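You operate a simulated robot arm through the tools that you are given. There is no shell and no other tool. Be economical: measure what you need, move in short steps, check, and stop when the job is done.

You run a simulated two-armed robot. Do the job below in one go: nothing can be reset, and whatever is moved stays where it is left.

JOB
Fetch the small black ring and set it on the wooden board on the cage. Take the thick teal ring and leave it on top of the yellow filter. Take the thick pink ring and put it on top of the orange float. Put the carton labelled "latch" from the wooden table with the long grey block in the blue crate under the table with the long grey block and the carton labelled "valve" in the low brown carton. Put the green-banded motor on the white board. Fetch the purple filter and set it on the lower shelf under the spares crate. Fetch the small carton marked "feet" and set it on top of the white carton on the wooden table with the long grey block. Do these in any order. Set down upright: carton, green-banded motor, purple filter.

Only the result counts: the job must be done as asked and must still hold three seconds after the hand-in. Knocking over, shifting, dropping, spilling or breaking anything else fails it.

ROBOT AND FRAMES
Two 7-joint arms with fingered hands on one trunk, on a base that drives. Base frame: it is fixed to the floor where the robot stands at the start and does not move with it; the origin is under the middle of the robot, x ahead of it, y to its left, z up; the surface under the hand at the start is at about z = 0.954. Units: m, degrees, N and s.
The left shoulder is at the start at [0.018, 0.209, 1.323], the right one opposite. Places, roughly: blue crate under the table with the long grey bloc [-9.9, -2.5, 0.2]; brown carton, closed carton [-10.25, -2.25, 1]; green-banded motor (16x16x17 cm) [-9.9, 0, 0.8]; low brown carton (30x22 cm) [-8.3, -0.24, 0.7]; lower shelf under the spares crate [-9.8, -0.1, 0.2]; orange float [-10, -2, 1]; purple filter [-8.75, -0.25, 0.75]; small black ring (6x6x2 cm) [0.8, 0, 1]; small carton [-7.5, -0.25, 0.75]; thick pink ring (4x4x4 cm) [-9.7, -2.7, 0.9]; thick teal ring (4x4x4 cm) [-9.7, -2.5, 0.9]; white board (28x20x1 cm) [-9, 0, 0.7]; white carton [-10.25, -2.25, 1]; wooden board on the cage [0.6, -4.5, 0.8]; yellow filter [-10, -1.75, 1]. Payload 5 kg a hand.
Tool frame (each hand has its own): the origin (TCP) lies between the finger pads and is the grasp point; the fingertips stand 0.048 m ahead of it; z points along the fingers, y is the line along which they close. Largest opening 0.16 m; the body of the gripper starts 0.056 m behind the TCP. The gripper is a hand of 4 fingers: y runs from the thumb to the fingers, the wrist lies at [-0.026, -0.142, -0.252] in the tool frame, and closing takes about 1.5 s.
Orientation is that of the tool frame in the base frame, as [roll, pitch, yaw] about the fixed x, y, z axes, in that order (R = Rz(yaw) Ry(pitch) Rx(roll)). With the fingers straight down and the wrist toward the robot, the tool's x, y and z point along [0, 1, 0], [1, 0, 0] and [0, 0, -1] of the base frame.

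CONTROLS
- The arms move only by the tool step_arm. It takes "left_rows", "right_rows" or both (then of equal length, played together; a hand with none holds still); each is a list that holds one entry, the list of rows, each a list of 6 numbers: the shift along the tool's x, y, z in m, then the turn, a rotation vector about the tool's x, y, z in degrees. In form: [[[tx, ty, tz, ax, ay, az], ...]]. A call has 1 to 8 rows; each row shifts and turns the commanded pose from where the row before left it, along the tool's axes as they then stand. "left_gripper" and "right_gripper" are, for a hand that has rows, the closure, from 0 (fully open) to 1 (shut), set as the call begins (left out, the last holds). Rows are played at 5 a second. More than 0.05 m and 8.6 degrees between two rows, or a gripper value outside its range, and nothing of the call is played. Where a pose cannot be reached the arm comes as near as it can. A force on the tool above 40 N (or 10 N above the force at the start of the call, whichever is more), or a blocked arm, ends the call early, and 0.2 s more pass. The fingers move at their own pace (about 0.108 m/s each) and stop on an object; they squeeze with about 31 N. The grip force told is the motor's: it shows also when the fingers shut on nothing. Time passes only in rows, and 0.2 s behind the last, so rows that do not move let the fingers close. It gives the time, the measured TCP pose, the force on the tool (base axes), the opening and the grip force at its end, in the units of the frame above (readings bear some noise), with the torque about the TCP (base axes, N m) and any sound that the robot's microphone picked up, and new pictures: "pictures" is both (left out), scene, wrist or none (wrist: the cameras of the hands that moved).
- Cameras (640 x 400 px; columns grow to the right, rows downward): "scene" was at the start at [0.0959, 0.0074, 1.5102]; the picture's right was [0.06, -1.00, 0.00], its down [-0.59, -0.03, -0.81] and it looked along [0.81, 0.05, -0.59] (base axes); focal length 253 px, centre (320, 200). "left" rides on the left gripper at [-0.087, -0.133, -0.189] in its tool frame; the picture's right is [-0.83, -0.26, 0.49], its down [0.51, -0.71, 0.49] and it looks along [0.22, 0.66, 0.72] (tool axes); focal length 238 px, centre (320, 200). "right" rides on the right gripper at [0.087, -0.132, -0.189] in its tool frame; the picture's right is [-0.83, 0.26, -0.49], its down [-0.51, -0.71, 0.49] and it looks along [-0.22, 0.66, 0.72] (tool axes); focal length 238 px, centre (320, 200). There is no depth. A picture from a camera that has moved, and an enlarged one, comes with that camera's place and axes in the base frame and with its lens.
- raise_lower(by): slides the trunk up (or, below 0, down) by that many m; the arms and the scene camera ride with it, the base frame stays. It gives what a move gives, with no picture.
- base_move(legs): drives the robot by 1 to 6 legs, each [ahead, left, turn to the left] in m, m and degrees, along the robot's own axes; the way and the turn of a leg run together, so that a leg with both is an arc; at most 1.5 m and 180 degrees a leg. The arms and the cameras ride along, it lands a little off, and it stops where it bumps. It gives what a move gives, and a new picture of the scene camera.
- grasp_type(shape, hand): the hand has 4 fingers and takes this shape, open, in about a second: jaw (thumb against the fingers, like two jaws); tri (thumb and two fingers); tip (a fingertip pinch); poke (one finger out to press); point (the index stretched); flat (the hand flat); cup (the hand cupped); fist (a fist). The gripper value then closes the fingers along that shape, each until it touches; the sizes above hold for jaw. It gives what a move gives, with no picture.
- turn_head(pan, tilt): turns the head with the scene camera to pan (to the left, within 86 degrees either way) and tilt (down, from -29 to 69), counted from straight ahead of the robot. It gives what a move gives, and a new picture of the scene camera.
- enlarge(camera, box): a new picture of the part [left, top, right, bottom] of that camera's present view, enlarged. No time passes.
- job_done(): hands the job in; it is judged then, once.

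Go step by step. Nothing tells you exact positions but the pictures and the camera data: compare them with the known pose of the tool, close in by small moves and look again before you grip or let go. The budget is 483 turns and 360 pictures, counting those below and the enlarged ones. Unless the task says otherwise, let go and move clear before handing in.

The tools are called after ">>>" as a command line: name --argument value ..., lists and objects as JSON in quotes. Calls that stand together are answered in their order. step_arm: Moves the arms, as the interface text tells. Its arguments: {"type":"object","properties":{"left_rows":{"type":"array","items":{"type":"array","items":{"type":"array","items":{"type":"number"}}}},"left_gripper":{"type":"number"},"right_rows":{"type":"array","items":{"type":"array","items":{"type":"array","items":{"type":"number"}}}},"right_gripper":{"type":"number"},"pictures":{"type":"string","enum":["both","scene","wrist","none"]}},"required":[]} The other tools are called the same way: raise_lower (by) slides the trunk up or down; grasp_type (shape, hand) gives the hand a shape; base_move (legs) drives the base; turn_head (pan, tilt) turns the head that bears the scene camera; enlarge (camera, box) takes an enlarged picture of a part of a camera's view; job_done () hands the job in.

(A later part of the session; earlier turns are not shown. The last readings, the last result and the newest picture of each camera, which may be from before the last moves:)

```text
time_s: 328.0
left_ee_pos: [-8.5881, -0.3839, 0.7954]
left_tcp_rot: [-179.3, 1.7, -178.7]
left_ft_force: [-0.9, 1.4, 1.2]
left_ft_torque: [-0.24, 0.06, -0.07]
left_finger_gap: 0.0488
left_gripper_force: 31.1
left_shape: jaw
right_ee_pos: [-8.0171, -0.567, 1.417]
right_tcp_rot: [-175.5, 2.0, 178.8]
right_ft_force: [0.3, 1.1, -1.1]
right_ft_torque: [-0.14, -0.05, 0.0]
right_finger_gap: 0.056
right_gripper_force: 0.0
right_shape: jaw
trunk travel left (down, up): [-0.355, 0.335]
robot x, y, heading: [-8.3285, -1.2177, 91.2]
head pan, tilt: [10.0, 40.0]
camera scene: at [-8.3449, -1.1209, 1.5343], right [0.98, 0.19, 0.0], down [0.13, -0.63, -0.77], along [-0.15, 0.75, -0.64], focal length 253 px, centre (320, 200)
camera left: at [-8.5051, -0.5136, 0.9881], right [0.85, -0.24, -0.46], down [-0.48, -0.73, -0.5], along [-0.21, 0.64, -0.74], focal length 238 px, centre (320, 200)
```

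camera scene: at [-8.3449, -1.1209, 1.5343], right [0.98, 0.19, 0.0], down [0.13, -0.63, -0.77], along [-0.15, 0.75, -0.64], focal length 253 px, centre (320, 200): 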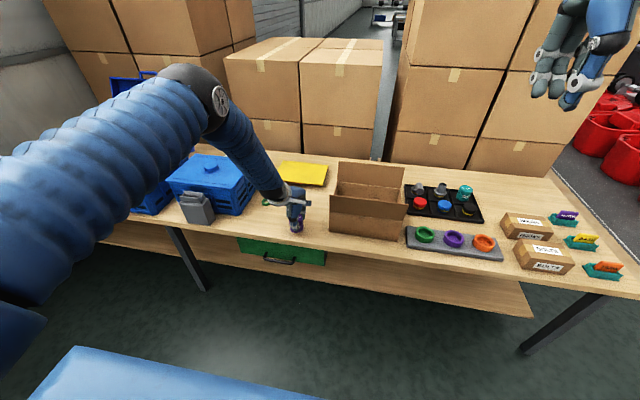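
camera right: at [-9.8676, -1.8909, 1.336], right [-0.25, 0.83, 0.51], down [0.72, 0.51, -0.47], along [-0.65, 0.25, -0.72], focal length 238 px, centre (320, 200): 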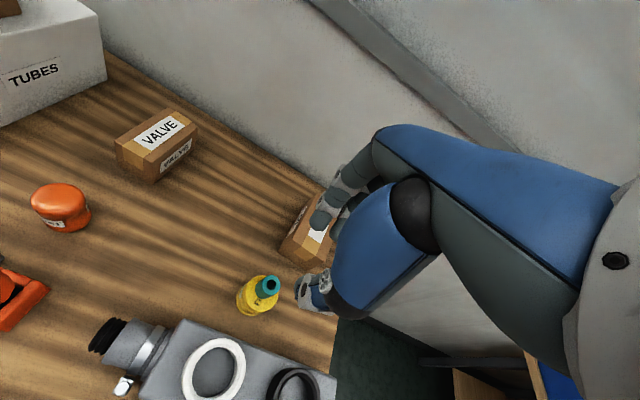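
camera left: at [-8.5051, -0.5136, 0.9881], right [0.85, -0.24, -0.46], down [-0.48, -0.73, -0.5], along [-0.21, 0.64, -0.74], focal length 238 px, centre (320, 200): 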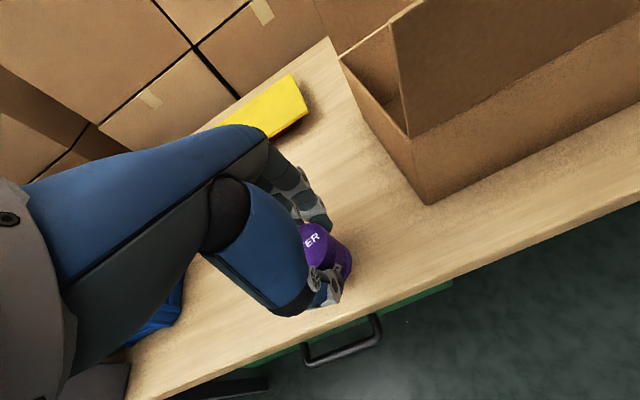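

>>> step_arm --left_rows '[[[0, -0.012, 0.006, 0, 0, 0], [0, 0, 0.006, 0, 0, 0], [0, 0, 0.003, 0, 0, 0], [0, 0, 0, 0, 0, 0]]]' --pictures "none"

>>> step_arm --left_rows '[[[0, 0, 0.002, 0, 0, 0], [0, 0, 0.002, 0, 0, 0], [0, 0, 0.002, 0, 0, 0], [0, 0, 0, 0, 0, 0]]]' --pictures "none"

```text
time_s: 329.0
left_ee_pos: [-8.5882, -0.3994, 0.7821]
left_tcp_rot: [-179.2, 1.5, -178.7]
left_ft_force: [-0.2, 0.3, -0.9]
left_ft_torque: [0.01, 0.04, 0.0]
left_finger_gap: 0.0485
left_gripper_force: 31.6
left_shape: jaw
right_ee_pos: [-8.0156, -0.5692, 1.4191]
right_tcp_rot: [-175.6, 1.9, 178.8]
right_ft_force: [0.0, 0.9, 0.6]
right_ft_torque: [0.0, 0.02, 0.0]
right_finger_gap: 0.0559
right_gripper_force: 0.1
right_shape: jaw
trunk travel left (down, up): [-0.355, 0.335]
robot x, y, heading: [-8.3283, -1.214, 91.3]
head pan, tilt: [10.0, 40.0]
```

```text
time_s: 330.0
left_ee_pos: [-8.5881, -0.3988, 0.776]
left_tcp_rot: [-179.3, 1.7, -178.7]
left_ft_force: [1.3, -0.8, 4.2]
left_ft_torque: [-0.03, 0.08, 0.01]
left_finger_gap: 0.0483
left_gripper_force: 31.3
left_shape: jaw
right_ee_pos: [-8.0158, -0.5692, 1.4192]
right_tcp_rot: [-175.5, 1.9, 178.9]
right_ft_force: [-0.3, -1.0, -0.7]
right_ft_torque: [0.0, 0.03, 0.01]
right_finger_gap: 0.0559
right_gripper_force: 0.1
right_shape: jaw
trunk travel left (down, up): [-0.355, 0.335]
robot x, y, heading: [-8.3277, -1.2182, 91.0]
head pan, tilt: [10.0, 40.0]
```

Filter stands on the bench near the edge. I release, lift, back the base off, and rotate the hand to the sideways horizontal pose.

>>> step_arm --left_rows '[[[0, 0, 0, 0, 0, 0], [0, 0, 0, 0, 0, 0], [0, 0, 0, 0, 0, 0], [0, 0, -0.03, 0, 0, 0], [0, 0, -0.04, 0, 0, 0], [0, 0, -0.04, 0, 0, 0], [0, 0, -0.04, 0, 0, 0]]]' --left_gripper 0.4 --pictures "wrist"

>>> base_move --legs '[[-0.4, 0, -1]]'

>>> step_arm --left_rows '[[[0, -0.02, 0, -8, 0, 0], [0, -0.02, 0, -8, 0, 0], [0, -0.02, 0, -8, 0, 0], [0, 0, 0, -8, 0, 0], [0, 0, 0, -8, 0, 0], [0, 0, 0, -8, 0, 0], [0, 0, 0, -8, 0, 0]]]' --pictures "none"

>>> step_arm --left_rows '[[[0, 0, 0, 0, 0, 8], [0, 0, 0, 0, 0, 8], [0, 0, 0, 0, 0, 8], [0, 0, 0, 0, 0, 8], [0, 0, 0, 0, 0, 8], [0, 0, 0, 0, 0, 8], [0, 0, 0, 0, 0, 8], [0, 0, 0, 0, 0, 8]]]' --pictures "scene"

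```text
time_s: 331.6
left_ee_pos: [-8.5915, -0.398, 0.9266]
left_tcp_rot: [-179.4, 1.6, -178.6]
left_ft_force: [0.5, -2.2, -0.6]
left_ft_torque: [0.2, 0.03, 0.04]
left_finger_gap: 0.0955
left_gripper_force: 0.0
left_shape: jaw
right_ee_pos: [-8.0146, -0.5708, 1.4183]
right_tcp_rot: [-175.7, 1.9, 178.8]
right_ft_force: [1.0, -0.8, 0.3]
right_ft_torque: [0.11, 0.03, -0.02]
right_finger_gap: 0.0559
right_gripper_force: 0.1
right_shape: jaw
trunk travel left (down, up): [-0.355, 0.335]
robot x, y, heading: [-8.331, -1.218, 91.0]
head pan, tilt: [10.0, 40.0]
camera left: at [-8.5079, -0.5264, 1.1193], right [0.85, -0.25, -0.46], down [-0.48, -0.73, -0.49], along [-0.21, 0.64, -0.74], focal length 238 px, centre (320, 200)
```

left: 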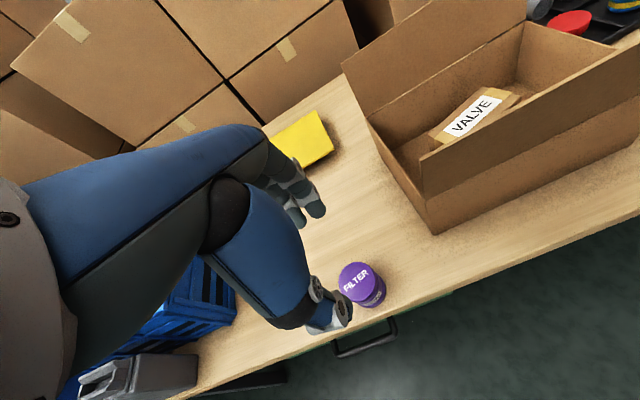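

```text
time_s: 334.1
left_ee_pos: [-8.562, -0.7876, 0.9267]
left_tcp_rot: [-179.2, 1.7, 179.3]
left_ft_force: [-0.2, 0.7, 0.3]
left_ft_torque: [0.04, -0.03, 0.02]
left_finger_gap: 0.0958
left_gripper_force: 0.1
left_shape: jaw
right_ee_pos: [-7.9936, -0.9808, 1.4185]
right_tcp_rot: [-175.6, 1.9, 177.1]
right_ft_force: [0.2, 0.1, 0.1]
right_ft_torque: [0.03, -0.01, 0.01]
right_finger_gap: 0.0561
right_gripper_force: 0.0
right_shape: jaw
trunk travel left (down, up): [-0.355, 0.335]
robot x, y, heading: [-8.328, -1.6168, 89.3]
head pan, tilt: [10.0, 40.0]
camera scene: at [-8.3395, -1.5221, 1.5345], right [0.99, 0.16, 0.0], down [0.1, -0.63, -0.77], along [-0.12, 0.76, -0.64], focal length 253 px, centre (320, 200)
```

scene: 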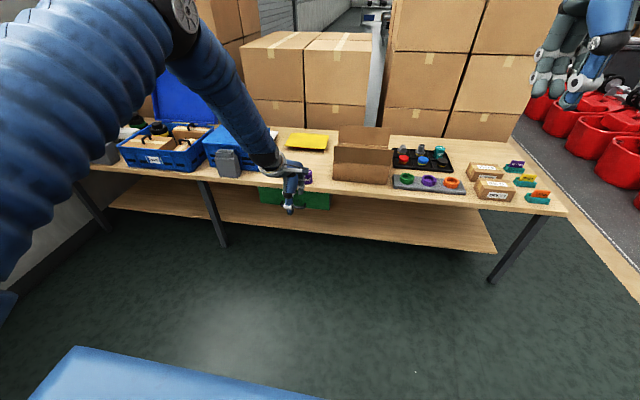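

```text
time_s: 335.7
left_ee_pos: [-8.564, -0.845, 0.918]
left_tcp_rot: [124.7, 1.6, 179.4]
left_ft_force: [-0.6, 0.4, 1.3]
left_ft_torque: [-0.13, 0.03, -0.08]
left_finger_gap: 0.0958
left_gripper_force: 0.0
left_shape: jaw
right_ee_pos: [-7.9936, -0.9783, 1.4182]
right_tcp_rot: [-175.5, 1.9, 176.9]
right_ft_force: [-0.4, 0.4, 0.8]
right_ft_torque: [-0.07, -0.04, -0.01]
right_finger_gap: 0.0563
right_gripper_force: 0.1
right_shape: jaw
trunk travel left (down, up): [-0.355, 0.335]
robot x, y, heading: [-8.3283, -1.6173, 89.2]
head pan, tilt: [10.0, 40.0]
```

```text
time_s: 337.5
left_ee_pos: [-8.5617, -0.8453, 0.9193]
left_tcp_rot: [146.1, -46.6, 131.1]
left_ft_force: [0.0, -0.3, -0.3]
left_ft_torque: [-0.02, -0.01, 0.0]
left_finger_gap: 0.0956
left_gripper_force: 0.1
left_shape: jaw
right_ee_pos: [-7.9924, -0.9802, 1.4177]
right_tcp_rot: [-175.7, 1.8, 177.0]
right_ft_force: [0.3, 0.2, -0.7]
right_ft_torque: [0.03, 0.05, 0.01]
right_finger_gap: 0.0563
right_gripper_force: 0.1
right_shape: jaw
trunk travel left (down, up): [-0.355, 0.335]
robot x, y, heading: [-8.3282, -1.6162, 89.4]
head pan, tilt: [10.0, 40.0]
camera scene: at [-8.3391, -1.5215, 1.5345], right [0.99, 0.16, 0.0], down [0.1, -0.63, -0.77], along [-0.12, 0.76, -0.64], focal length 253 px, centre (320, 200)
```

scene: 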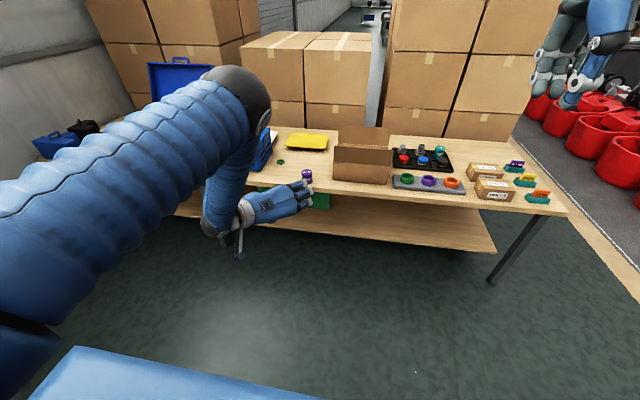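

>>> step_arm --left_rows '[[[0, 0, 0, 0, 0, 8], [0, 0, 0, 0, 0, 8], [0, 0, 0, 0, 0, 8], [0, 0, 0, 0, 8, 0], [0, 0, 0, 0, 8, 0], [0, 0, 0, 0, 8, 0], [0, 0, 0, 0, 8, 0]]]' --pictures "both"

```text
time_s: 339.1
left_ee_pos: [-8.5636, -0.8454, 0.9185]
left_tcp_rot: [130.0, -85.9, 140.4]
left_ft_force: [-0.3, 1.5, 0.5]
left_ft_torque: [-0.14, 0.05, -0.04]
left_finger_gap: 0.0956
left_gripper_force: 0.0
left_shape: jaw
right_ee_pos: [-7.9926, -0.9785, 1.4176]
right_tcp_rot: [-175.7, 1.9, 176.9]
right_ft_force: [-1.0, 0.4, 0.5]
right_ft_torque: [-0.06, -0.04, 0.02]
right_finger_gap: 0.0558
right_gripper_force: 0.2
right_shape: jaw
trunk travel left (down, up): [-0.355, 0.335]
robot x, y, heading: [-8.3249, -1.6172, 89.2]
head pan, tilt: [10.0, 40.0]
camera scene: at [-8.3401, -1.5209, 1.5344], right [0.99, 0.16, 0.0], down [0.1, -0.64, -0.77], along [-0.12, 0.76, -0.64], focal length 253 px, centre (320, 200)
camera left: at [-8.6905, -1.0401, 0.8336], right [-0.21, 0.45, -0.87], down [-0.74, 0.51, 0.44], along [0.64, 0.74, 0.22], focal length 238 px, centre (320, 200)
```

scene: 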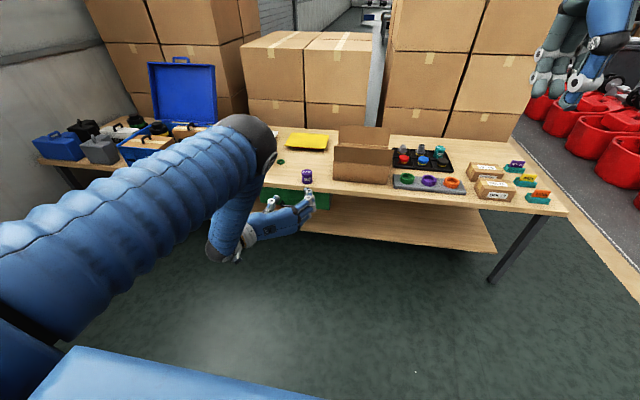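
left: 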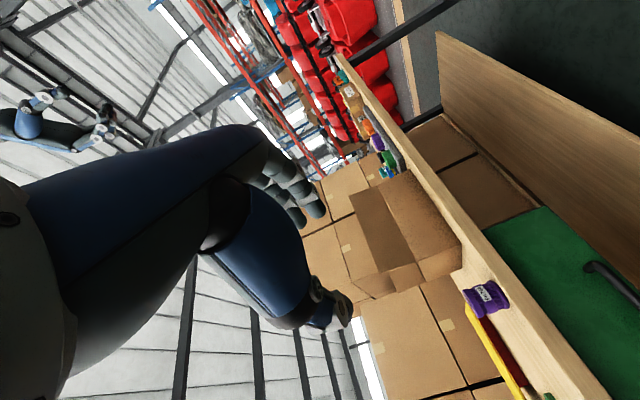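

The hand is now horizontal (fingers forward, gripping sideways). I lower to jar height in the open, then drive in.

>>> step_arm --left_rows '[[[-0.038, -0.006, 0, 0, 0, 0], [-0.038, -0.006, 0, 0, 0, 0], [-0.038, -0.006, 0, 0, 0, 0], [-0.036, -0.006, 0, 0, 0, 0]]]' --left_gripper 0.15 --pictures "none"

>>> base_move --legs '[[0.31, 0, 0.8]]'

>>> enlarge --camera "left" --box '[0, 0, 640, 400]'

```text
time_s: 340.1
left_ee_pos: [-8.5782, -0.8556, 0.7663]
left_tcp_rot: [129.1, -85.7, 141.3]
left_ft_force: [-0.3, 0.6, 2.0]
left_ft_torque: [-0.19, 0.0, -0.09]
left_finger_gap: 0.136
left_gripper_force: 0.1
left_shape: jaw
right_ee_pos: [-7.993, -0.9801, 1.4185]
right_tcp_rot: [-175.7, 2.0, 177.0]
right_ft_force: [-0.2, 1.2, -0.1]
right_ft_torque: [-0.01, -0.07, 0.0]
right_finger_gap: 0.0561
right_gripper_force: 0.0
right_shape: jaw
trunk travel left (down, up): [-0.355, 0.335]
robot x, y, heading: [-8.3225, -1.6185, 89.5]
head pan, tilt: [10.0, 40.0]
```

```text
time_s: 342.3
left_ee_pos: [-8.5925, -0.5405, 0.7658]
left_tcp_rot: [133.2, -85.7, 138.3]
left_ft_force: [0.6, 0.1, -0.1]
left_ft_torque: [0.04, 0.01, -0.02]
left_finger_gap: 0.1357
left_gripper_force: 0.0
left_shape: jaw
right_ee_pos: [-8.0036, -0.6518, 1.418]
right_tcp_rot: [-175.5, 2.0, 178.0]
right_ft_force: [0.2, 1.0, -0.1]
right_ft_torque: [-0.08, 0.02, 0.02]
right_finger_gap: 0.0559
right_gripper_force: 0.2
right_shape: jaw
trunk travel left (down, up): [-0.355, 0.335]
robot x, y, heading: [-8.3247, -1.2982, 90.5]
head pan, tilt: [10.0, 40.0]
camera scene: at [-8.3402, -1.2002, 1.5344], right [0.98, 0.18, 0.0], down [0.12, -0.63, -0.77], along [-0.14, 0.75, -0.64], focal length 253 px, centre (320, 200)
```

scene: 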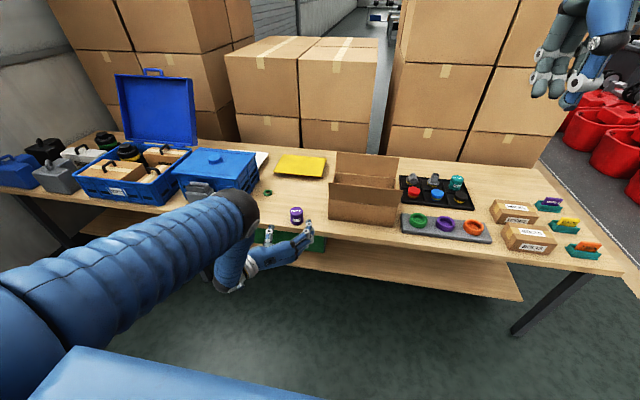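

```text
1.00 times, centred on (320, 200) of left (not enlarged: the box is as wide or as high as the picture)
camera zoom: at [-8.7154, -0.7381, 0.6813], right [-0.22, 0.44, -0.87], down [-0.75, 0.49, 0.44], along [0.62, 0.75, 0.22], focal length 238 px, centre (320, 200)
```

zoom: 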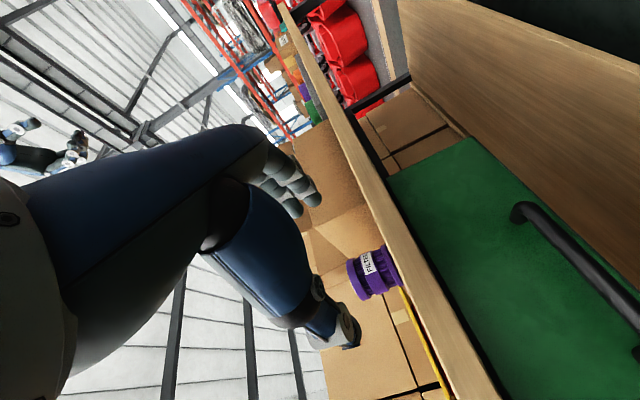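

>>> step_arm --left_rows '[[[-0.004, -0.004, 0.02, 0, 0, 0], [-0.004, -0.004, 0.03, 0, 0, 0], [-0.002, 0, 0.03, 0, 0, 0], [0, 0, 0.025, 0, 0, 0]]]' --pictures "both"

>>> enlarge --camera "scene" --box '[220, 170, 400, 280]'

```text
time_s: 343.3
left_ee_pos: [-8.6056, -0.4382, 0.7509]
left_tcp_rot: [130.8, -85.7, 140.8]
left_ft_force: [0.0, 0.5, 0.0]
left_ft_torque: [0.04, -0.01, -0.02]
left_finger_gap: 0.1355
left_gripper_force: 0.0
left_shape: jaw
right_ee_pos: [-8.0039, -0.6515, 1.4178]
right_tcp_rot: [-175.6, 2.1, 178.1]
right_ft_force: [-0.3, -0.4, 0.0]
right_ft_torque: [-0.04, -0.01, -0.01]
right_finger_gap: 0.056
right_gripper_force: 0.1
right_shape: jaw
trunk travel left (down, up): [-0.355, 0.335]
robot x, y, heading: [-8.3232, -1.2982, 90.4]
head pan, tilt: [10.0, 40.0]
camera scene: at [-8.3406, -1.2005, 1.5344], right [0.98, 0.18, 0.0], down [0.12, -0.63, -0.77], along [-0.14, 0.75, -0.64], focal length 253 px, centre (320, 200)
camera left: at [-8.7278, -0.6345, 0.6656], right [-0.22, 0.44, -0.87], down [-0.75, 0.49, 0.44], along [0.62, 0.75, 0.22], focal length 238 px, centre (320, 200)
```

scene: 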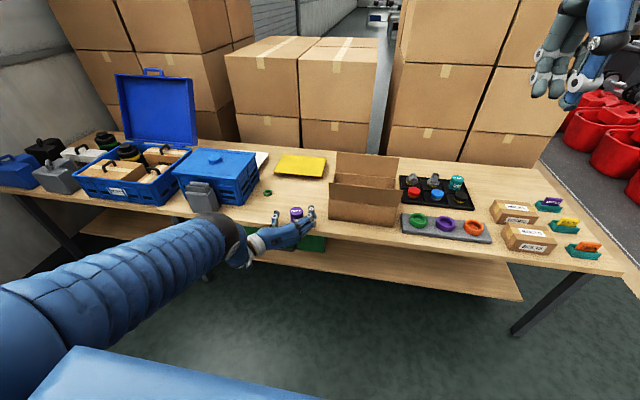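
left: 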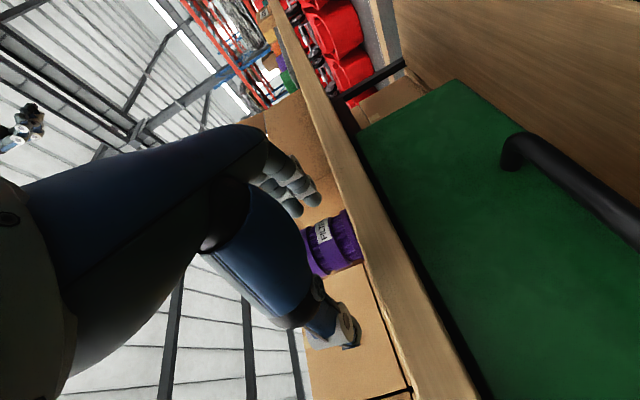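

```text
3.56 times, centred on (310, 225) of scene
camera zoom: at [-8.3406, -1.2005, 1.5344], right [0.98, 0.18, 0.0], down [0.12, -0.63, -0.77], along [-0.14, 0.75, -0.64], focal length 899 px, centre (356, 111)
```

zoom: 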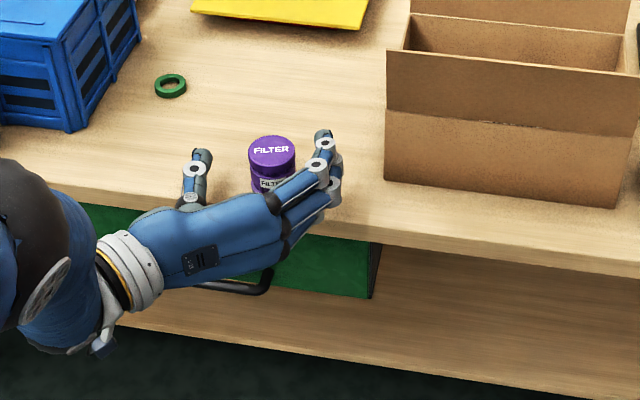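

>>> step_arm --left_rows '[[[-0.001, 0.003, 0.014, 0, 0, 0], [0, 0.003, 0.012, 0, 0, 0]]]' --pictures "none"

>>> step_arm --left_rows '[[[0, 0, 0, 0, 0, 0], [0, 0, 0, 0, 0, 0], [0, 0, 0, 0, 0, 0], [0, 0, 0, 0, 0, 0], [0, 0, 0, 0, 0, 0], [0, 0, 0, 0, 0, 0]]]' --left_gripper 0.9 --pictures "wrist"

>>> enlarge --camera "scene" --box '[220, 170, 400, 280]'

```text
time_s: 343.9
left_ee_pos: [-8.5982, -0.4112, 0.7483]
left_tcp_rot: [132.1, -85.7, 139.5]
left_ft_force: [0.3, 0.6, 0.2]
left_ft_torque: [-0.03, -0.02, 0.0]
left_finger_gap: 0.1358
left_gripper_force: 0.1
left_shape: jaw
right_ee_pos: [-8.0029, -0.6521, 1.4183]
right_tcp_rot: [-175.6, 1.9, 178.1]
right_ft_force: [0.3, -0.2, 0.4]
right_ft_torque: [0.02, 0.0, 0.02]
right_finger_gap: 0.0562
right_gripper_force: 0.0
right_shape: jaw
trunk travel left (down, up): [-0.355, 0.335]
robot x, y, heading: [-8.3267, -1.2949, 90.3]
head pan, tilt: [10.0, 40.0]
```

```text
time_s: 345.3
left_ee_pos: [-8.5975, -0.4109, 0.7496]
left_tcp_rot: [130.8, -85.8, 140.8]
left_ft_force: [0.3, 0.4, -0.1]
left_ft_torque: [-0.01, 0.04, 0.02]
left_finger_gap: 0.0432
left_gripper_force: 30.7
left_shape: jaw
right_ee_pos: [-8.0037, -0.6525, 1.4182]
right_tcp_rot: [-175.5, 2.1, 178.0]
right_ft_force: [0.0, 0.3, 0.1]
right_ft_torque: [0.0, -0.02, -0.03]
right_finger_gap: 0.056
right_gripper_force: 0.0
right_shape: jaw
trunk travel left (down, up): [-0.355, 0.335]
robot x, y, heading: [-8.3249, -1.2951, 90.2]
head pan, tilt: [10.0, 40.0]
camera left: at [-8.7206, -0.6079, 0.6637], right [-0.22, 0.44, -0.87], down [-0.75, 0.49, 0.44], along [0.62, 0.75, 0.22], focal length 238 px, centre (320, 200)
```

left: 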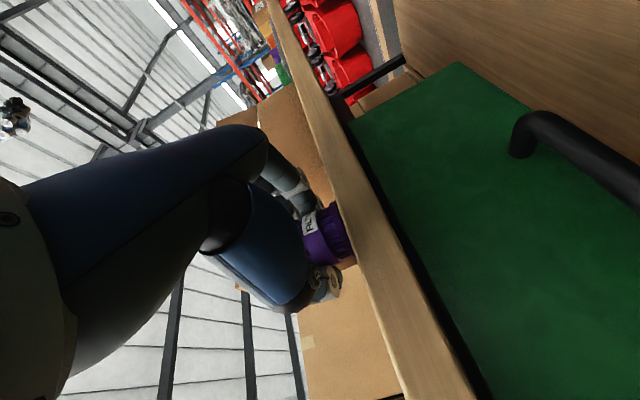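

```text
3.56 times, centred on (310, 225) of scene
camera zoom: at [-8.3403, -1.2012, 1.5345], right [0.98, 0.18, 0.0], down [0.12, -0.63, -0.77], along [-0.14, 0.75, -0.64], focal length 899 px, centre (356, 111)
```

zoom: 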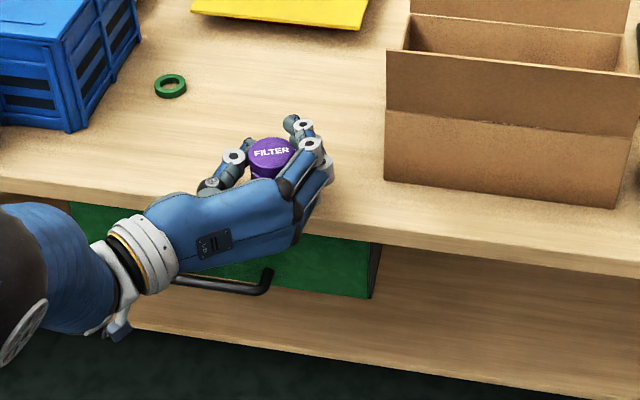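

Gripped sideways. Lift (tool x is up).

>>> step_arm --left_rows '[[[0.015, 0, 0, 0, 0, 0], [0.03, 0, 0, 0, 0, 0], [0.03, 0, -0.01, 0, 0, 0], [0.02, 0, -0.03, 0, 0, 0], [0, 0, -0.04, 0, 0, 0], [0, 0, -0.04, 0, 0, 0]]]' --pictures "none"

>>> enlarge --camera "scene" --box '[200, 170, 400, 300]'

```text
time_s: 346.7
left_ee_pos: [-8.5981, -0.5268, 0.8511]
left_tcp_rot: [129.6, -85.8, 142.0]
left_ft_force: [0.1, 0.9, 1.3]
left_ft_torque: [-0.08, 0.01, -0.02]
left_finger_gap: 0.043
left_gripper_force: 31.2
left_shape: jaw
right_ee_pos: [-8.0021, -0.6535, 1.4186]
right_tcp_rot: [-175.6, 2.0, 177.9]
right_ft_force: [0.0, -0.8, 0.1]
right_ft_torque: [0.03, 0.01, 0.0]
right_finger_gap: 0.0562
right_gripper_force: 0.1
right_shape: jaw
trunk travel left (down, up): [-0.355, 0.335]
robot x, y, heading: [-8.3291, -1.2933, 90.4]
head pan, tilt: [10.0, 40.0]
```

```text
3.08 times, centred on (300, 235) of scene
camera zoom: at [-8.3398, -1.2019, 1.5345], right [0.98, 0.18, 0.0], down [0.12, -0.63, -0.77], along [-0.14, 0.75, -0.64], focal length 778 px, centre (382, 92)
```

zoom: 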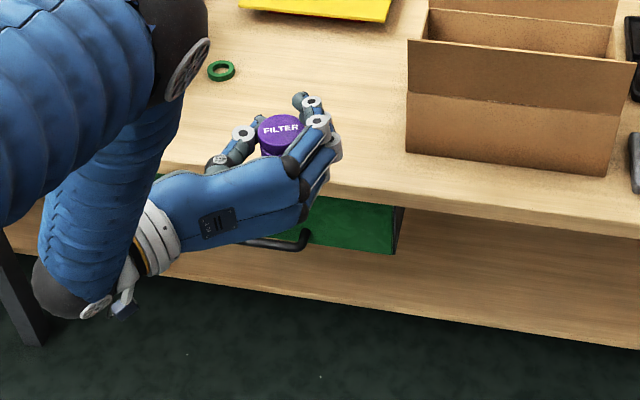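

>>> base_move --legs '[[-0.2, 0, 0], [0, 0.92, 0]]'

>>> raise_lower --by -0.35

>>> step_arm --left_rows '[[[-0.04, 0, 0, 0, 0, 0], [-0.04, 0, 0, 0, 0, 0], [-0.04, 0, 0, 0, 0, 0], [-0.04, 0, 0, 0, 0, 0], [-0.04, 0, 0, 0, 0, 0], [-0.03, 0, 0, 0, 0, 0]]]' --pictures "scene"

```text
time_s: 352.7
left_ee_pos: [-9.5098, -0.7368, 0.849]
left_tcp_rot: [131.8, -85.7, 140.0]
left_ft_force: [-0.3, 0.4, -0.9]
left_ft_torque: [0.01, 0.0, 0.0]
left_finger_gap: 0.0428
left_gripper_force: 31.1
left_shape: jaw
right_ee_pos: [-8.9141, -0.8617, 1.4185]
right_tcp_rot: [-175.6, 2.0, 178.2]
right_ft_force: [-0.4, 0.4, 0.6]
right_ft_torque: [0.03, -0.04, -0.03]
right_finger_gap: 0.0561
right_gripper_force: 0.1
right_shape: jaw
trunk travel left (down, up): [-0.355, 0.335]
robot x, y, heading: [-9.2317, -1.5088, 90.7]
head pan, tilt: [10.0, 40.0]
camera scene: at [-9.2493, -1.4119, 1.5345], right [0.98, 0.18, 0.0], down [0.12, -0.63, -0.77], along [-0.14, 0.75, -0.64], focal length 253 px, centre (320, 200)
```

scene: 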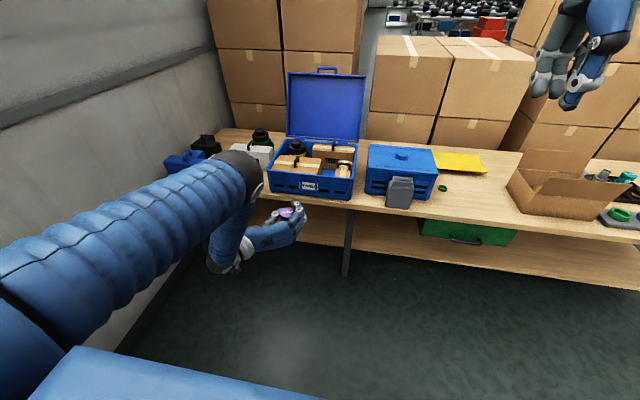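

```text
time_s: 356.1
left_ee_pos: [-9.5099, -0.7376, 0.4981]
left_tcp_rot: [131.2, -85.8, 140.5]
left_ft_force: [-0.1, -0.1, -0.4]
left_ft_torque: [0.01, -0.01, 0.02]
left_finger_gap: 0.0428
left_gripper_force: 30.7
left_shape: jaw
right_ee_pos: [-8.9137, -0.8611, 1.0687]
right_tcp_rot: [-175.6, 1.8, 178.2]
right_ft_force: [0.0, -0.6, -0.3]
right_ft_torque: [0.01, 0.01, 0.02]
right_finger_gap: 0.0563
right_gripper_force: 0.0
right_shape: jaw
trunk travel left (down, up): [-0.005, 0.685]
robot x, y, heading: [-9.2319, -1.505, 90.6]
head pan, tilt: [10.0, 40.0]
```

```text
time_s: 357.5
left_ee_pos: [-9.496, -0.7477, 0.2721]
left_tcp_rot: [128.3, -85.8, 143.3]
left_ft_force: [1.6, 3.9, 3.1]
left_ft_torque: [-0.43, 0.04, 0.05]
left_finger_gap: 0.0431
left_gripper_force: 30.7
left_shape: jaw
right_ee_pos: [-8.9148, -0.8627, 1.0678]
right_tcp_rot: [-175.6, 2.0, 178.2]
right_ft_force: [-1.9, 0.3, 0.3]
right_ft_torque: [-0.03, -0.13, -0.03]
right_finger_gap: 0.0558
right_gripper_force: 0.1
right_shape: jaw
trunk travel left (down, up): [-0.005, 0.685]
robot x, y, heading: [-9.2351, -1.5101, 90.4]
head pan, tilt: [10.0, 40.0]
camera scene: at [-9.2495, -1.4122, 1.1844], right [0.98, 0.18, 0.0], down [0.12, -0.63, -0.77], along [-0.14, 0.75, -0.64], focal length 253 px, centre (320, 200)
```

scene: 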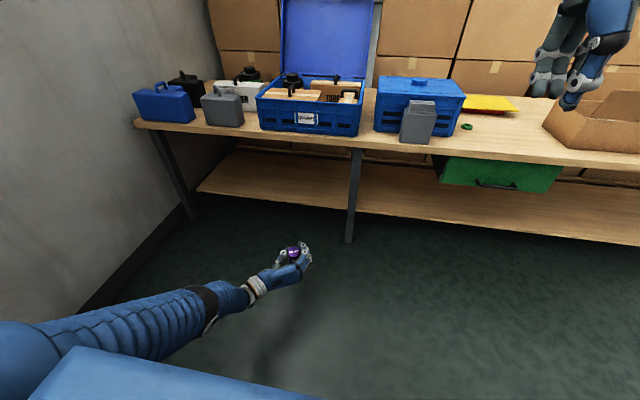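

The low horizontal pose is set. I drive in 0.45 m and check.

>>> base_move --legs '[[0.45, 0, -0.4]]'

>>> turn_head --pan 20 --tilt 55

>>> enlarge --camera "left" --box '[0, 0, 640, 400]'

```text
time_s: 360.2
left_ee_pos: [-9.4886, -0.2875, 0.2706]
left_tcp_rot: [132.0, -85.6, 139.1]
left_ft_force: [-0.6, -0.4, -0.4]
left_ft_torque: [0.02, 0.0, 0.05]
left_finger_gap: 0.043
left_gripper_force: 31.1
left_shape: jaw
right_ee_pos: [-8.9094, -0.4085, 1.0669]
right_tcp_rot: [-175.6, 1.9, 177.7]
right_ft_force: [0.3, 0.4, -0.6]
right_ft_torque: [-0.03, -0.01, 0.04]
right_finger_gap: 0.056
right_gripper_force: 0.0
right_shape: jaw
trunk travel left (down, up): [-0.005, 0.685]
robot x, y, heading: [-9.2351, -1.0502, 90.0]
head pan, tilt: [10.0, 40.0]
camera scene: at [-9.25, -0.9539, 1.1844], right [0.98, 0.17, 0.0], down [0.11, -0.63, -0.77], along [-0.13, 0.75, -0.64], focal length 253 px, centre (320, 200)
```

scene: 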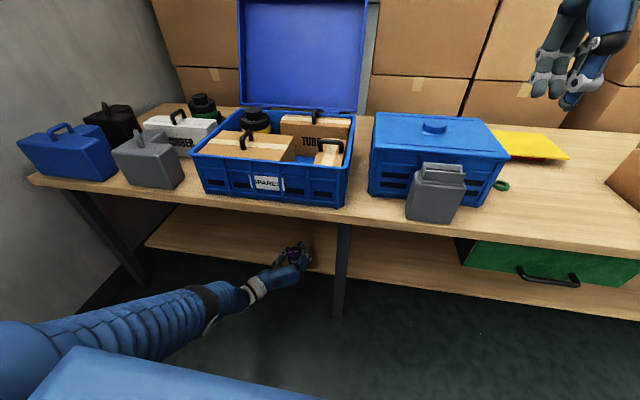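

```text
time_s: 361.0
left_ee_pos: [-9.4895, -0.2883, 0.271]
left_tcp_rot: [131.5, -85.7, 139.6]
left_ft_force: [0.0, -0.5, -0.2]
left_ft_torque: [0.0, 0.02, -0.01]
left_finger_gap: 0.0428
left_gripper_force: 31.1
left_shape: jaw
right_ee_pos: [-8.9093, -0.4088, 1.0678]
right_tcp_rot: [-175.6, 2.0, 177.7]
right_ft_force: [1.1, 0.1, -0.2]
right_ft_torque: [0.01, -0.02, -0.01]
right_finger_gap: 0.056
right_gripper_force: 0.1
right_shape: jaw
trunk travel left (down, up): [-0.005, 0.685]
robot x, y, heading: [-9.237, -1.0495, 89.8]
head pan, tilt: [20.0, 55.0]
camera scene: at [-9.2599, -0.9702, 1.1639], right [0.94, 0.34, 0.0], down [0.28, -0.77, -0.57], along [-0.2, 0.54, -0.82], focal length 253 px, centre (320, 200)
```

scene: 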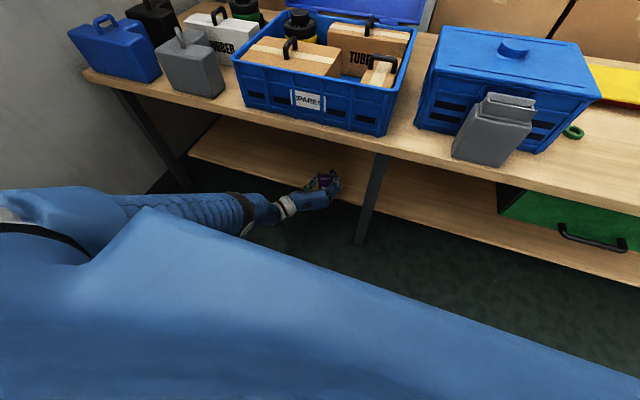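

```text
1.00 times, centred on (320, 200) of left (not enlarged: the box is as wide or as high as the picture)
camera zoom: at [-9.6135, -0.484, 0.1863], right [-0.22, 0.44, -0.87], down [-0.75, 0.5, 0.44], along [0.63, 0.75, 0.22], focal length 238 px, centre (320, 200)
```

zoom: 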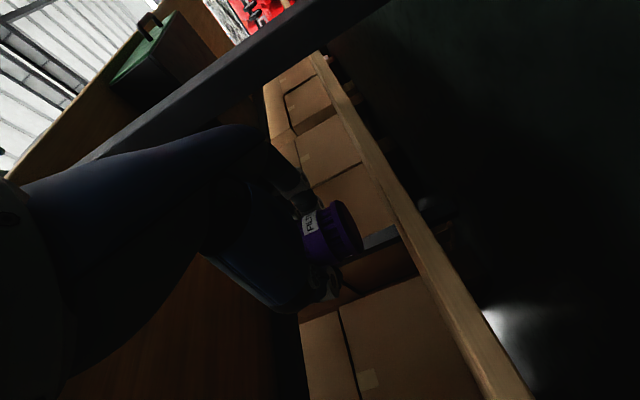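

Jar is at the shelf edge, bottom ~3.5 cm above it. I move in 5 cm more with the base, then lower.

>>> base_move --legs '[[0.055, 0, 0]]'

>>> step_arm --left_rows '[[[-0.008, 0, 0, 0, 0, 0], [-0.008, 0, 0, 0, 0, 0], [-0.006, 0, 0, 0, 0, 0], [0, 0, 0, 0, 0, 0]]]' --pictures "wrist"

```text
time_s: 361.9
left_ee_pos: [-9.4916, -0.2337, 0.2716]
left_tcp_rot: [133.0, -85.6, 138.3]
left_ft_force: [-0.3, 0.6, -0.5]
left_ft_torque: [0.04, -0.02, -0.03]
left_finger_gap: 0.0429
left_gripper_force: 31.3
left_shape: jaw
right_ee_pos: [-8.9106, -0.3529, 1.0657]
right_tcp_rot: [-175.5, 1.8, 177.7]
right_ft_force: [-0.7, 1.3, -0.8]
right_ft_torque: [-0.1, -0.01, 0.01]
right_finger_gap: 0.0558
right_gripper_force: 0.1
right_shape: jaw
trunk travel left (down, up): [-0.005, 0.685]
robot x, y, heading: [-9.2365, -0.9913, 89.8]
head pan, tilt: [20.0, 55.0]
camera scene: at [-9.26, -0.9151, 1.1637], right [0.94, 0.34, 0.0], down [0.28, -0.77, -0.57], along [-0.2, 0.54, -0.82], focal length 253 px, centre (320, 200)
```

scene: 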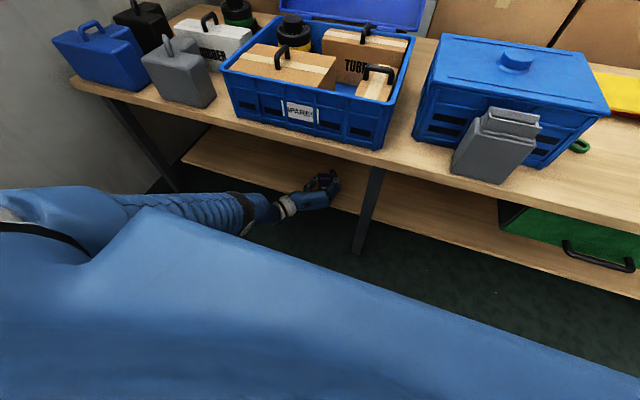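

```text
time_s: 362.9
left_ee_pos: [-9.4872, -0.2437, 0.2637]
left_tcp_rot: [131.8, -85.7, 139.5]
left_ft_force: [0.4, 0.1, -0.3]
left_ft_torque: [-0.03, 0.0, -0.01]
left_finger_gap: 0.0429
left_gripper_force: 31.3
left_shape: jaw
left hand out of reach, approached as far as the arm can: row 1, 2, 3
right_ee_pos: [-8.9103, -0.3526, 1.0675]
right_tcp_rot: [-175.6, 1.9, 177.7]
right_ft_force: [0.1, 1.0, -0.4]
right_ft_torque: [0.01, 0.01, 0.02]
right_finger_gap: 0.0559
right_gripper_force: 0.1
right_shape: jaw
trunk travel left (down, up): [-0.005, 0.685]
robot x, y, heading: [-9.2327, -0.9941, 90.1]
head pan, tilt: [20.0, 55.0]
camera left: at [-9.6116, -0.4394, 0.1772], right [-0.22, 0.44, -0.87], down [-0.75, 0.5, 0.44], along [0.63, 0.75, 0.22], focal length 238 px, centre (320, 200)
```

left: 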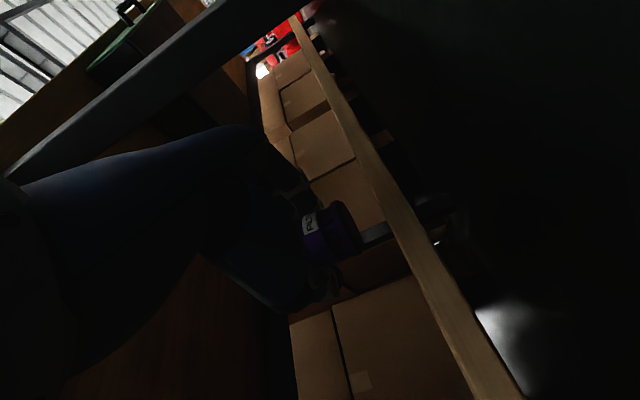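

At reach limit; I retract the hand 5 cm while lowering to just above shelf level, then use the base to move in.

>>> step_arm --left_rows '[[[0, 0, -0.03, 0, 0, 0], [0, 0, -0.03, 0, 0, 0], [-0.008, 0, 0, 0, 0, 0], [-0.007, 0, 0, 0, 0, 0], [0, 0, 0, 0, 0, 0]]]' --pictures "wrist"

```text
time_s: 364.1
left_ee_pos: [-9.4841, -0.304, 0.2481]
left_tcp_rot: [131.0, -85.7, 140.2]
left_ft_force: [-0.2, 0.0, 0.0]
left_ft_torque: [0.0, 0.01, -0.02]
left_finger_gap: 0.043
left_gripper_force: 31.2
left_shape: jaw
right_ee_pos: [-8.9099, -0.3529, 1.0669]
right_tcp_rot: [-175.5, 1.9, 177.7]
right_ft_force: [-0.6, 0.0, 0.2]
right_ft_torque: [-0.04, -0.01, -0.01]
right_finger_gap: 0.0563
right_gripper_force: 0.0
right_shape: jaw
trunk travel left (down, up): [-0.005, 0.685]
robot x, y, heading: [-9.2387, -0.9946, 90.0]
head pan, tilt: [20.0, 55.0]
camera left: at [-9.6084, -0.5011, 0.1638], right [-0.22, 0.44, -0.87], down [-0.75, 0.5, 0.44], along [0.63, 0.75, 0.22], focal length 238 px, centre (320, 200)
```

left: 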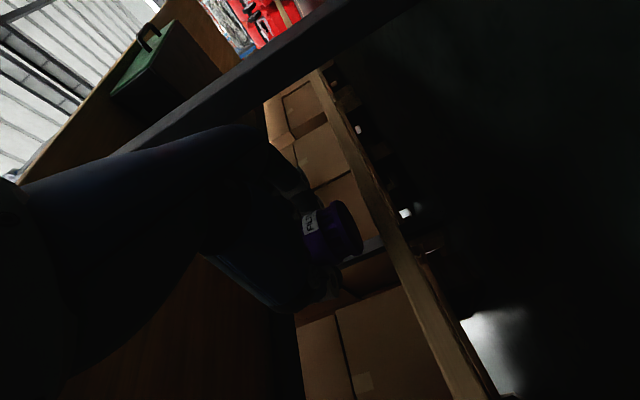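

>>> base_move --legs '[[0.065, 0, 0]]'

>>> step_arm --left_rows '[[[-0.004, 0, 0, 0, 0, 0], [-0.004, 0, 0, 0, 0, 0], [0, 0, 0, 0, 0, 0]]]' --pictures "wrist"

```text
time_s: 365.1
left_ee_pos: [-9.4852, -0.2414, 0.2482]
left_tcp_rot: [131.0, -85.7, 140.2]
left_ft_force: [0.3, -0.9, -0.8]
left_ft_torque: [0.05, 0.0, -0.04]
left_finger_gap: 0.0431
left_gripper_force: 31.4
left_shape: jaw
right_ee_pos: [-8.9115, -0.2898, 1.0671]
right_tcp_rot: [-175.4, 1.9, 177.8]
right_ft_force: [-0.3, 1.1, -1.2]
right_ft_torque: [-0.09, -0.02, -0.01]
right_finger_gap: 0.0557
right_gripper_force: 0.2
right_shape: jaw
trunk travel left (down, up): [-0.005, 0.685]
robot x, y, heading: [-9.2347, -0.9318, 90.2]
head pan, tilt: [20.0, 55.0]
camera scene: at [-9.2601, -0.8522, 1.1637], right [0.94, 0.34, 0.0], down [0.28, -0.77, -0.57], along [-0.2, 0.54, -0.82], focal length 253 px, centre (320, 200)
```

scene: 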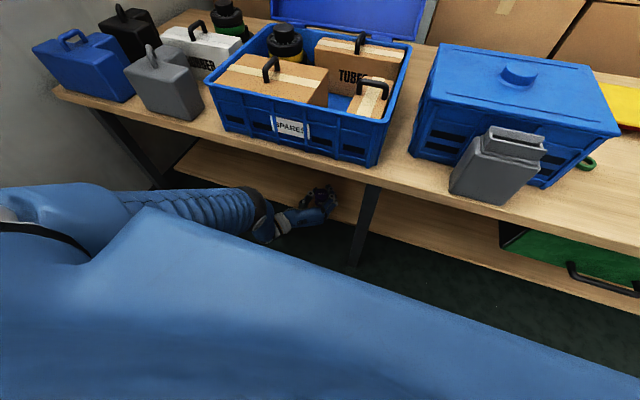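

```text
time_s: 365.9
left_ee_pos: [-9.4846, -0.2433, 0.2397]
left_tcp_rot: [131.7, -85.7, 139.5]
left_ft_force: [-0.4, -0.3, -0.7]
left_ft_torque: [0.03, -0.03, 0.02]
left_finger_gap: 0.043
left_gripper_force: 30.7
left_shape: jaw
right_ee_pos: [-8.9112, -0.2902, 1.068]
right_tcp_rot: [-175.5, 1.9, 177.7]
right_ft_force: [0.2, 0.0, -0.4]
right_ft_torque: [0.0, 0.0, 0.01]
right_finger_gap: 0.056
right_gripper_force: 0.0
right_shape: jaw
trunk travel left (down, up): [-0.005, 0.685]
robot x, y, heading: [-9.2373, -0.9353, 89.9]
head pan, tilt: [20.0, 55.0]
camera left: at [-9.6082, -0.44, 0.1559], right [-0.22, 0.44, -0.87], down [-0.75, 0.5, 0.44], along [0.63, 0.75, 0.22], focal length 238 px, centre (320, 200)
```

left: 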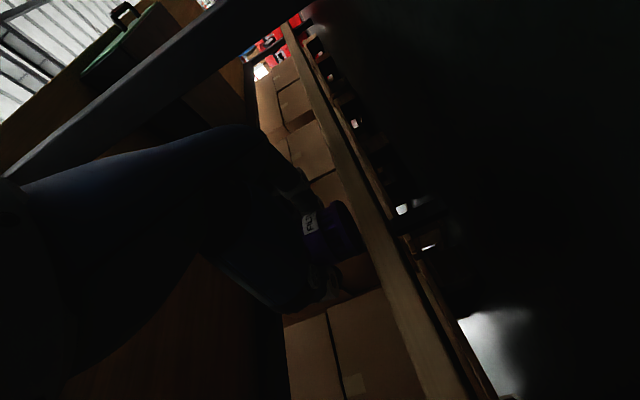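

>>> base_move --legs '[[0.025, 0, 0]]'

>>> step_arm --left_rows '[[[-0.002, 0, 0, 0, 0, 0], [-0.002, 0, 0, 0, 0, 0], [0, 0, 0, 0, 0, 0]]]' --pictures "none"

>>> step_arm --left_rows '[[[-0.002, 0, 0, 0, 0, 0], [-0.002, 0, 0, 0, 0, 0], [0, 0, 0, 0, 0, 0]]]' --pictures "none"

```text
time_s: 366.7
left_ee_pos: [-9.4851, -0.2184, 0.2408]
left_tcp_rot: [131.9, -85.8, 139.4]
left_ft_force: [-0.3, 0.2, -1.5]
left_ft_torque: [0.06, -0.04, -0.04]
left_finger_gap: 0.043
left_gripper_force: 31.3
left_shape: jaw
right_ee_pos: [-8.9105, -0.263, 1.0673]
right_tcp_rot: [-175.4, 1.8, 177.7]
right_ft_force: [0.3, 0.7, -1.2]
right_ft_torque: [-0.09, 0.04, 0.0]
right_finger_gap: 0.0559
right_gripper_force: 0.1
right_shape: jaw
trunk travel left (down, up): [-0.005, 0.685]
robot x, y, heading: [-9.2335, -0.9064, 90.1]
head pan, tilt: [20.0, 55.0]
camera scene: at [-9.2602, -0.8264, 1.1637], right [0.94, 0.34, 0.0], down [0.28, -0.77, -0.57], along [-0.2, 0.54, -0.82], focal length 253 px, centre (320, 200)
```

scene: 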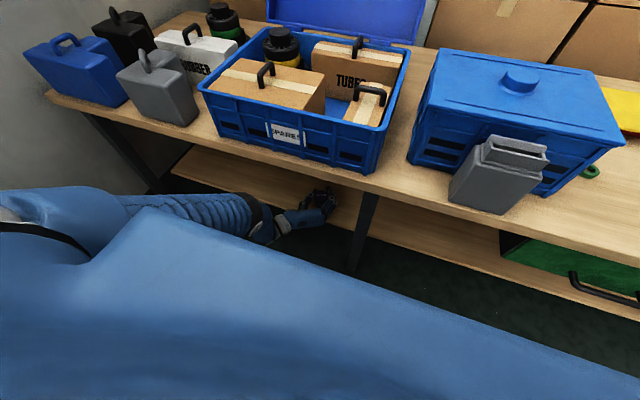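

```text
time_s: 367.5
left_ee_pos: [-9.4834, -0.2194, 0.2367]
left_tcp_rot: [132.2, -85.7, 139.1]
left_ft_force: [-0.1, 0.5, 0.5]
left_ft_torque: [-0.01, 0.01, 0.0]
left_finger_gap: 0.0431
left_gripper_force: 30.7
left_shape: jaw
right_ee_pos: [-8.9116, -0.2653, 1.0666]
right_tcp_rot: [-175.4, 1.9, 177.7]
right_ft_force: [0.3, 0.2, 0.1]
right_ft_torque: [-0.02, -0.03, 0.01]
right_finger_gap: 0.0562
right_gripper_force: 0.0
right_shape: jaw
trunk travel left (down, up): [-0.005, 0.685]
robot x, y, heading: [-9.2353, -0.9075, 90.4]
head pan, tilt: [20.0, 55.0]
```

```text
time_s: 368.3
left_ee_pos: [-9.4842, -0.2169, 0.2326]
left_tcp_rot: [132.1, -85.7, 139.2]
left_ft_force: [0.8, -0.3, -1.3]
left_ft_torque: [0.01, -0.01, 0.02]
left_finger_gap: 0.043
left_gripper_force: 30.7
left_shape: jaw
right_ee_pos: [-8.911, -0.2645, 1.0672]
right_tcp_rot: [-175.4, 1.9, 177.7]
right_ft_force: [0.9, 0.7, -0.1]
right_ft_torque: [0.01, 0.03, -0.03]
right_finger_gap: 0.0564
right_gripper_force: 0.0
right_shape: jaw
trunk travel left (down, up): [-0.005, 0.685]
robot x, y, heading: [-9.2327, -0.9044, 90.4]
head pan, tilt: [20.0, 55.0]
```

>>> step_arm --left_rows '[[[-0.002, 0, 0, 0, 0, 0], [-0.002, 0, 0, 0, 0, 0], [0, 0, 0, 0, 0, 0]]]' --pictures "none"

>>> step_arm --left_rows '[[[-0.002, 0, 0, 0, 0, 0], [-0.002, 0, 0, 0, 0, 0], [0, 0, 0, 0, 0, 0]]]' --pictures "wrist"

>>> enlarge --camera "scene" --box '[260, 160, 380, 240]'

```text
time_s: 369.1
left_ee_pos: [-9.4839, -0.2176, 0.2296]
left_tcp_rot: [132.5, -85.7, 138.8]
left_ft_force: [0.0, -0.6, -0.3]
left_ft_torque: [-0.01, -0.01, 0.01]
left_finger_gap: 0.043
left_gripper_force: 31.0
left_shape: jaw
right_ee_pos: [-8.9104, -0.2663, 1.0675]
right_tcp_rot: [-175.4, 1.9, 177.7]
right_ft_force: [0.3, -0.2, -0.5]
right_ft_torque: [0.02, -0.01, -0.02]
right_finger_gap: 0.0562
right_gripper_force: 0.1
right_shape: jaw
trunk travel left (down, up): [-0.005, 0.685]
robot x, y, heading: [-9.2386, -0.911, 90.1]
head pan, tilt: [20.0, 55.0]
```

```text
time_s: 369.9
left_ee_pos: [-9.4827, -0.217, 0.2284]
left_tcp_rot: [128.0, -85.8, 143.2]
left_ft_force: [-3.0, 0.6, 15.1]
left_ft_torque: [0.4, -0.26, 0.03]
left_finger_gap: 0.0433
left_gripper_force: 30.9
left_shape: jaw
right_ee_pos: [-8.9117, -0.2657, 1.0675]
right_tcp_rot: [-175.5, 1.9, 177.8]
right_ft_force: [0.1, -0.9, -0.3]
right_ft_torque: [0.01, 0.01, 0.0]
right_finger_gap: 0.0558
right_gripper_force: 0.1
right_shape: jaw
trunk travel left (down, up): [-0.005, 0.685]
robot x, y, heading: [-9.2354, -0.9081, 90.1]
head pan, tilt: [20.0, 55.0]
camera left: at [-9.6074, -0.4133, 0.142], right [-0.22, 0.44, -0.87], down [-0.75, 0.5, 0.44], along [0.63, 0.75, 0.22], focal length 238 px, centre (320, 200)
```

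left: 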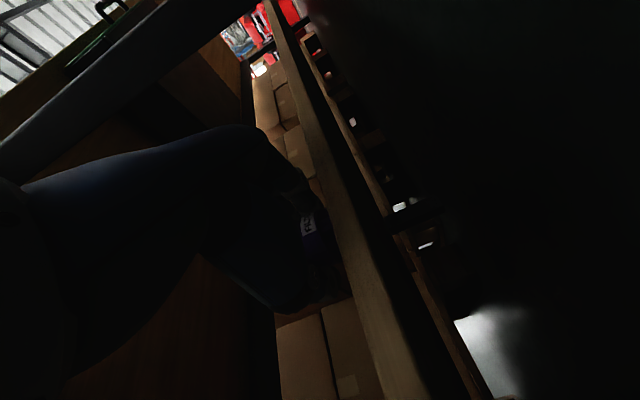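

```text
5.00 times, centred on (320, 200) of scene
camera zoom: at [-9.26, -0.8283, 1.164], right [0.94, 0.34, 0.0], down [0.28, -0.77, -0.57], along [-0.2, 0.54, -0.82], focal length 1264 px, centre (320, 200)
```

zoom: 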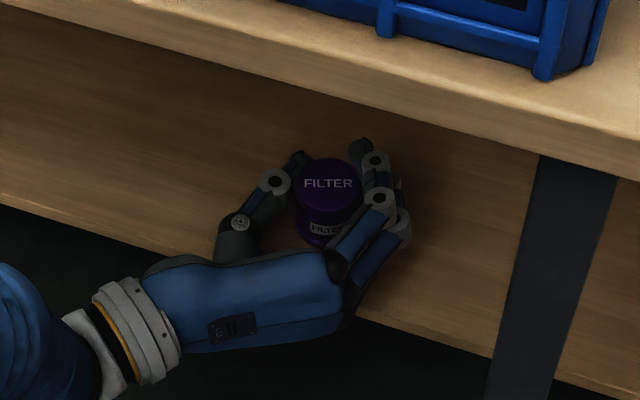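

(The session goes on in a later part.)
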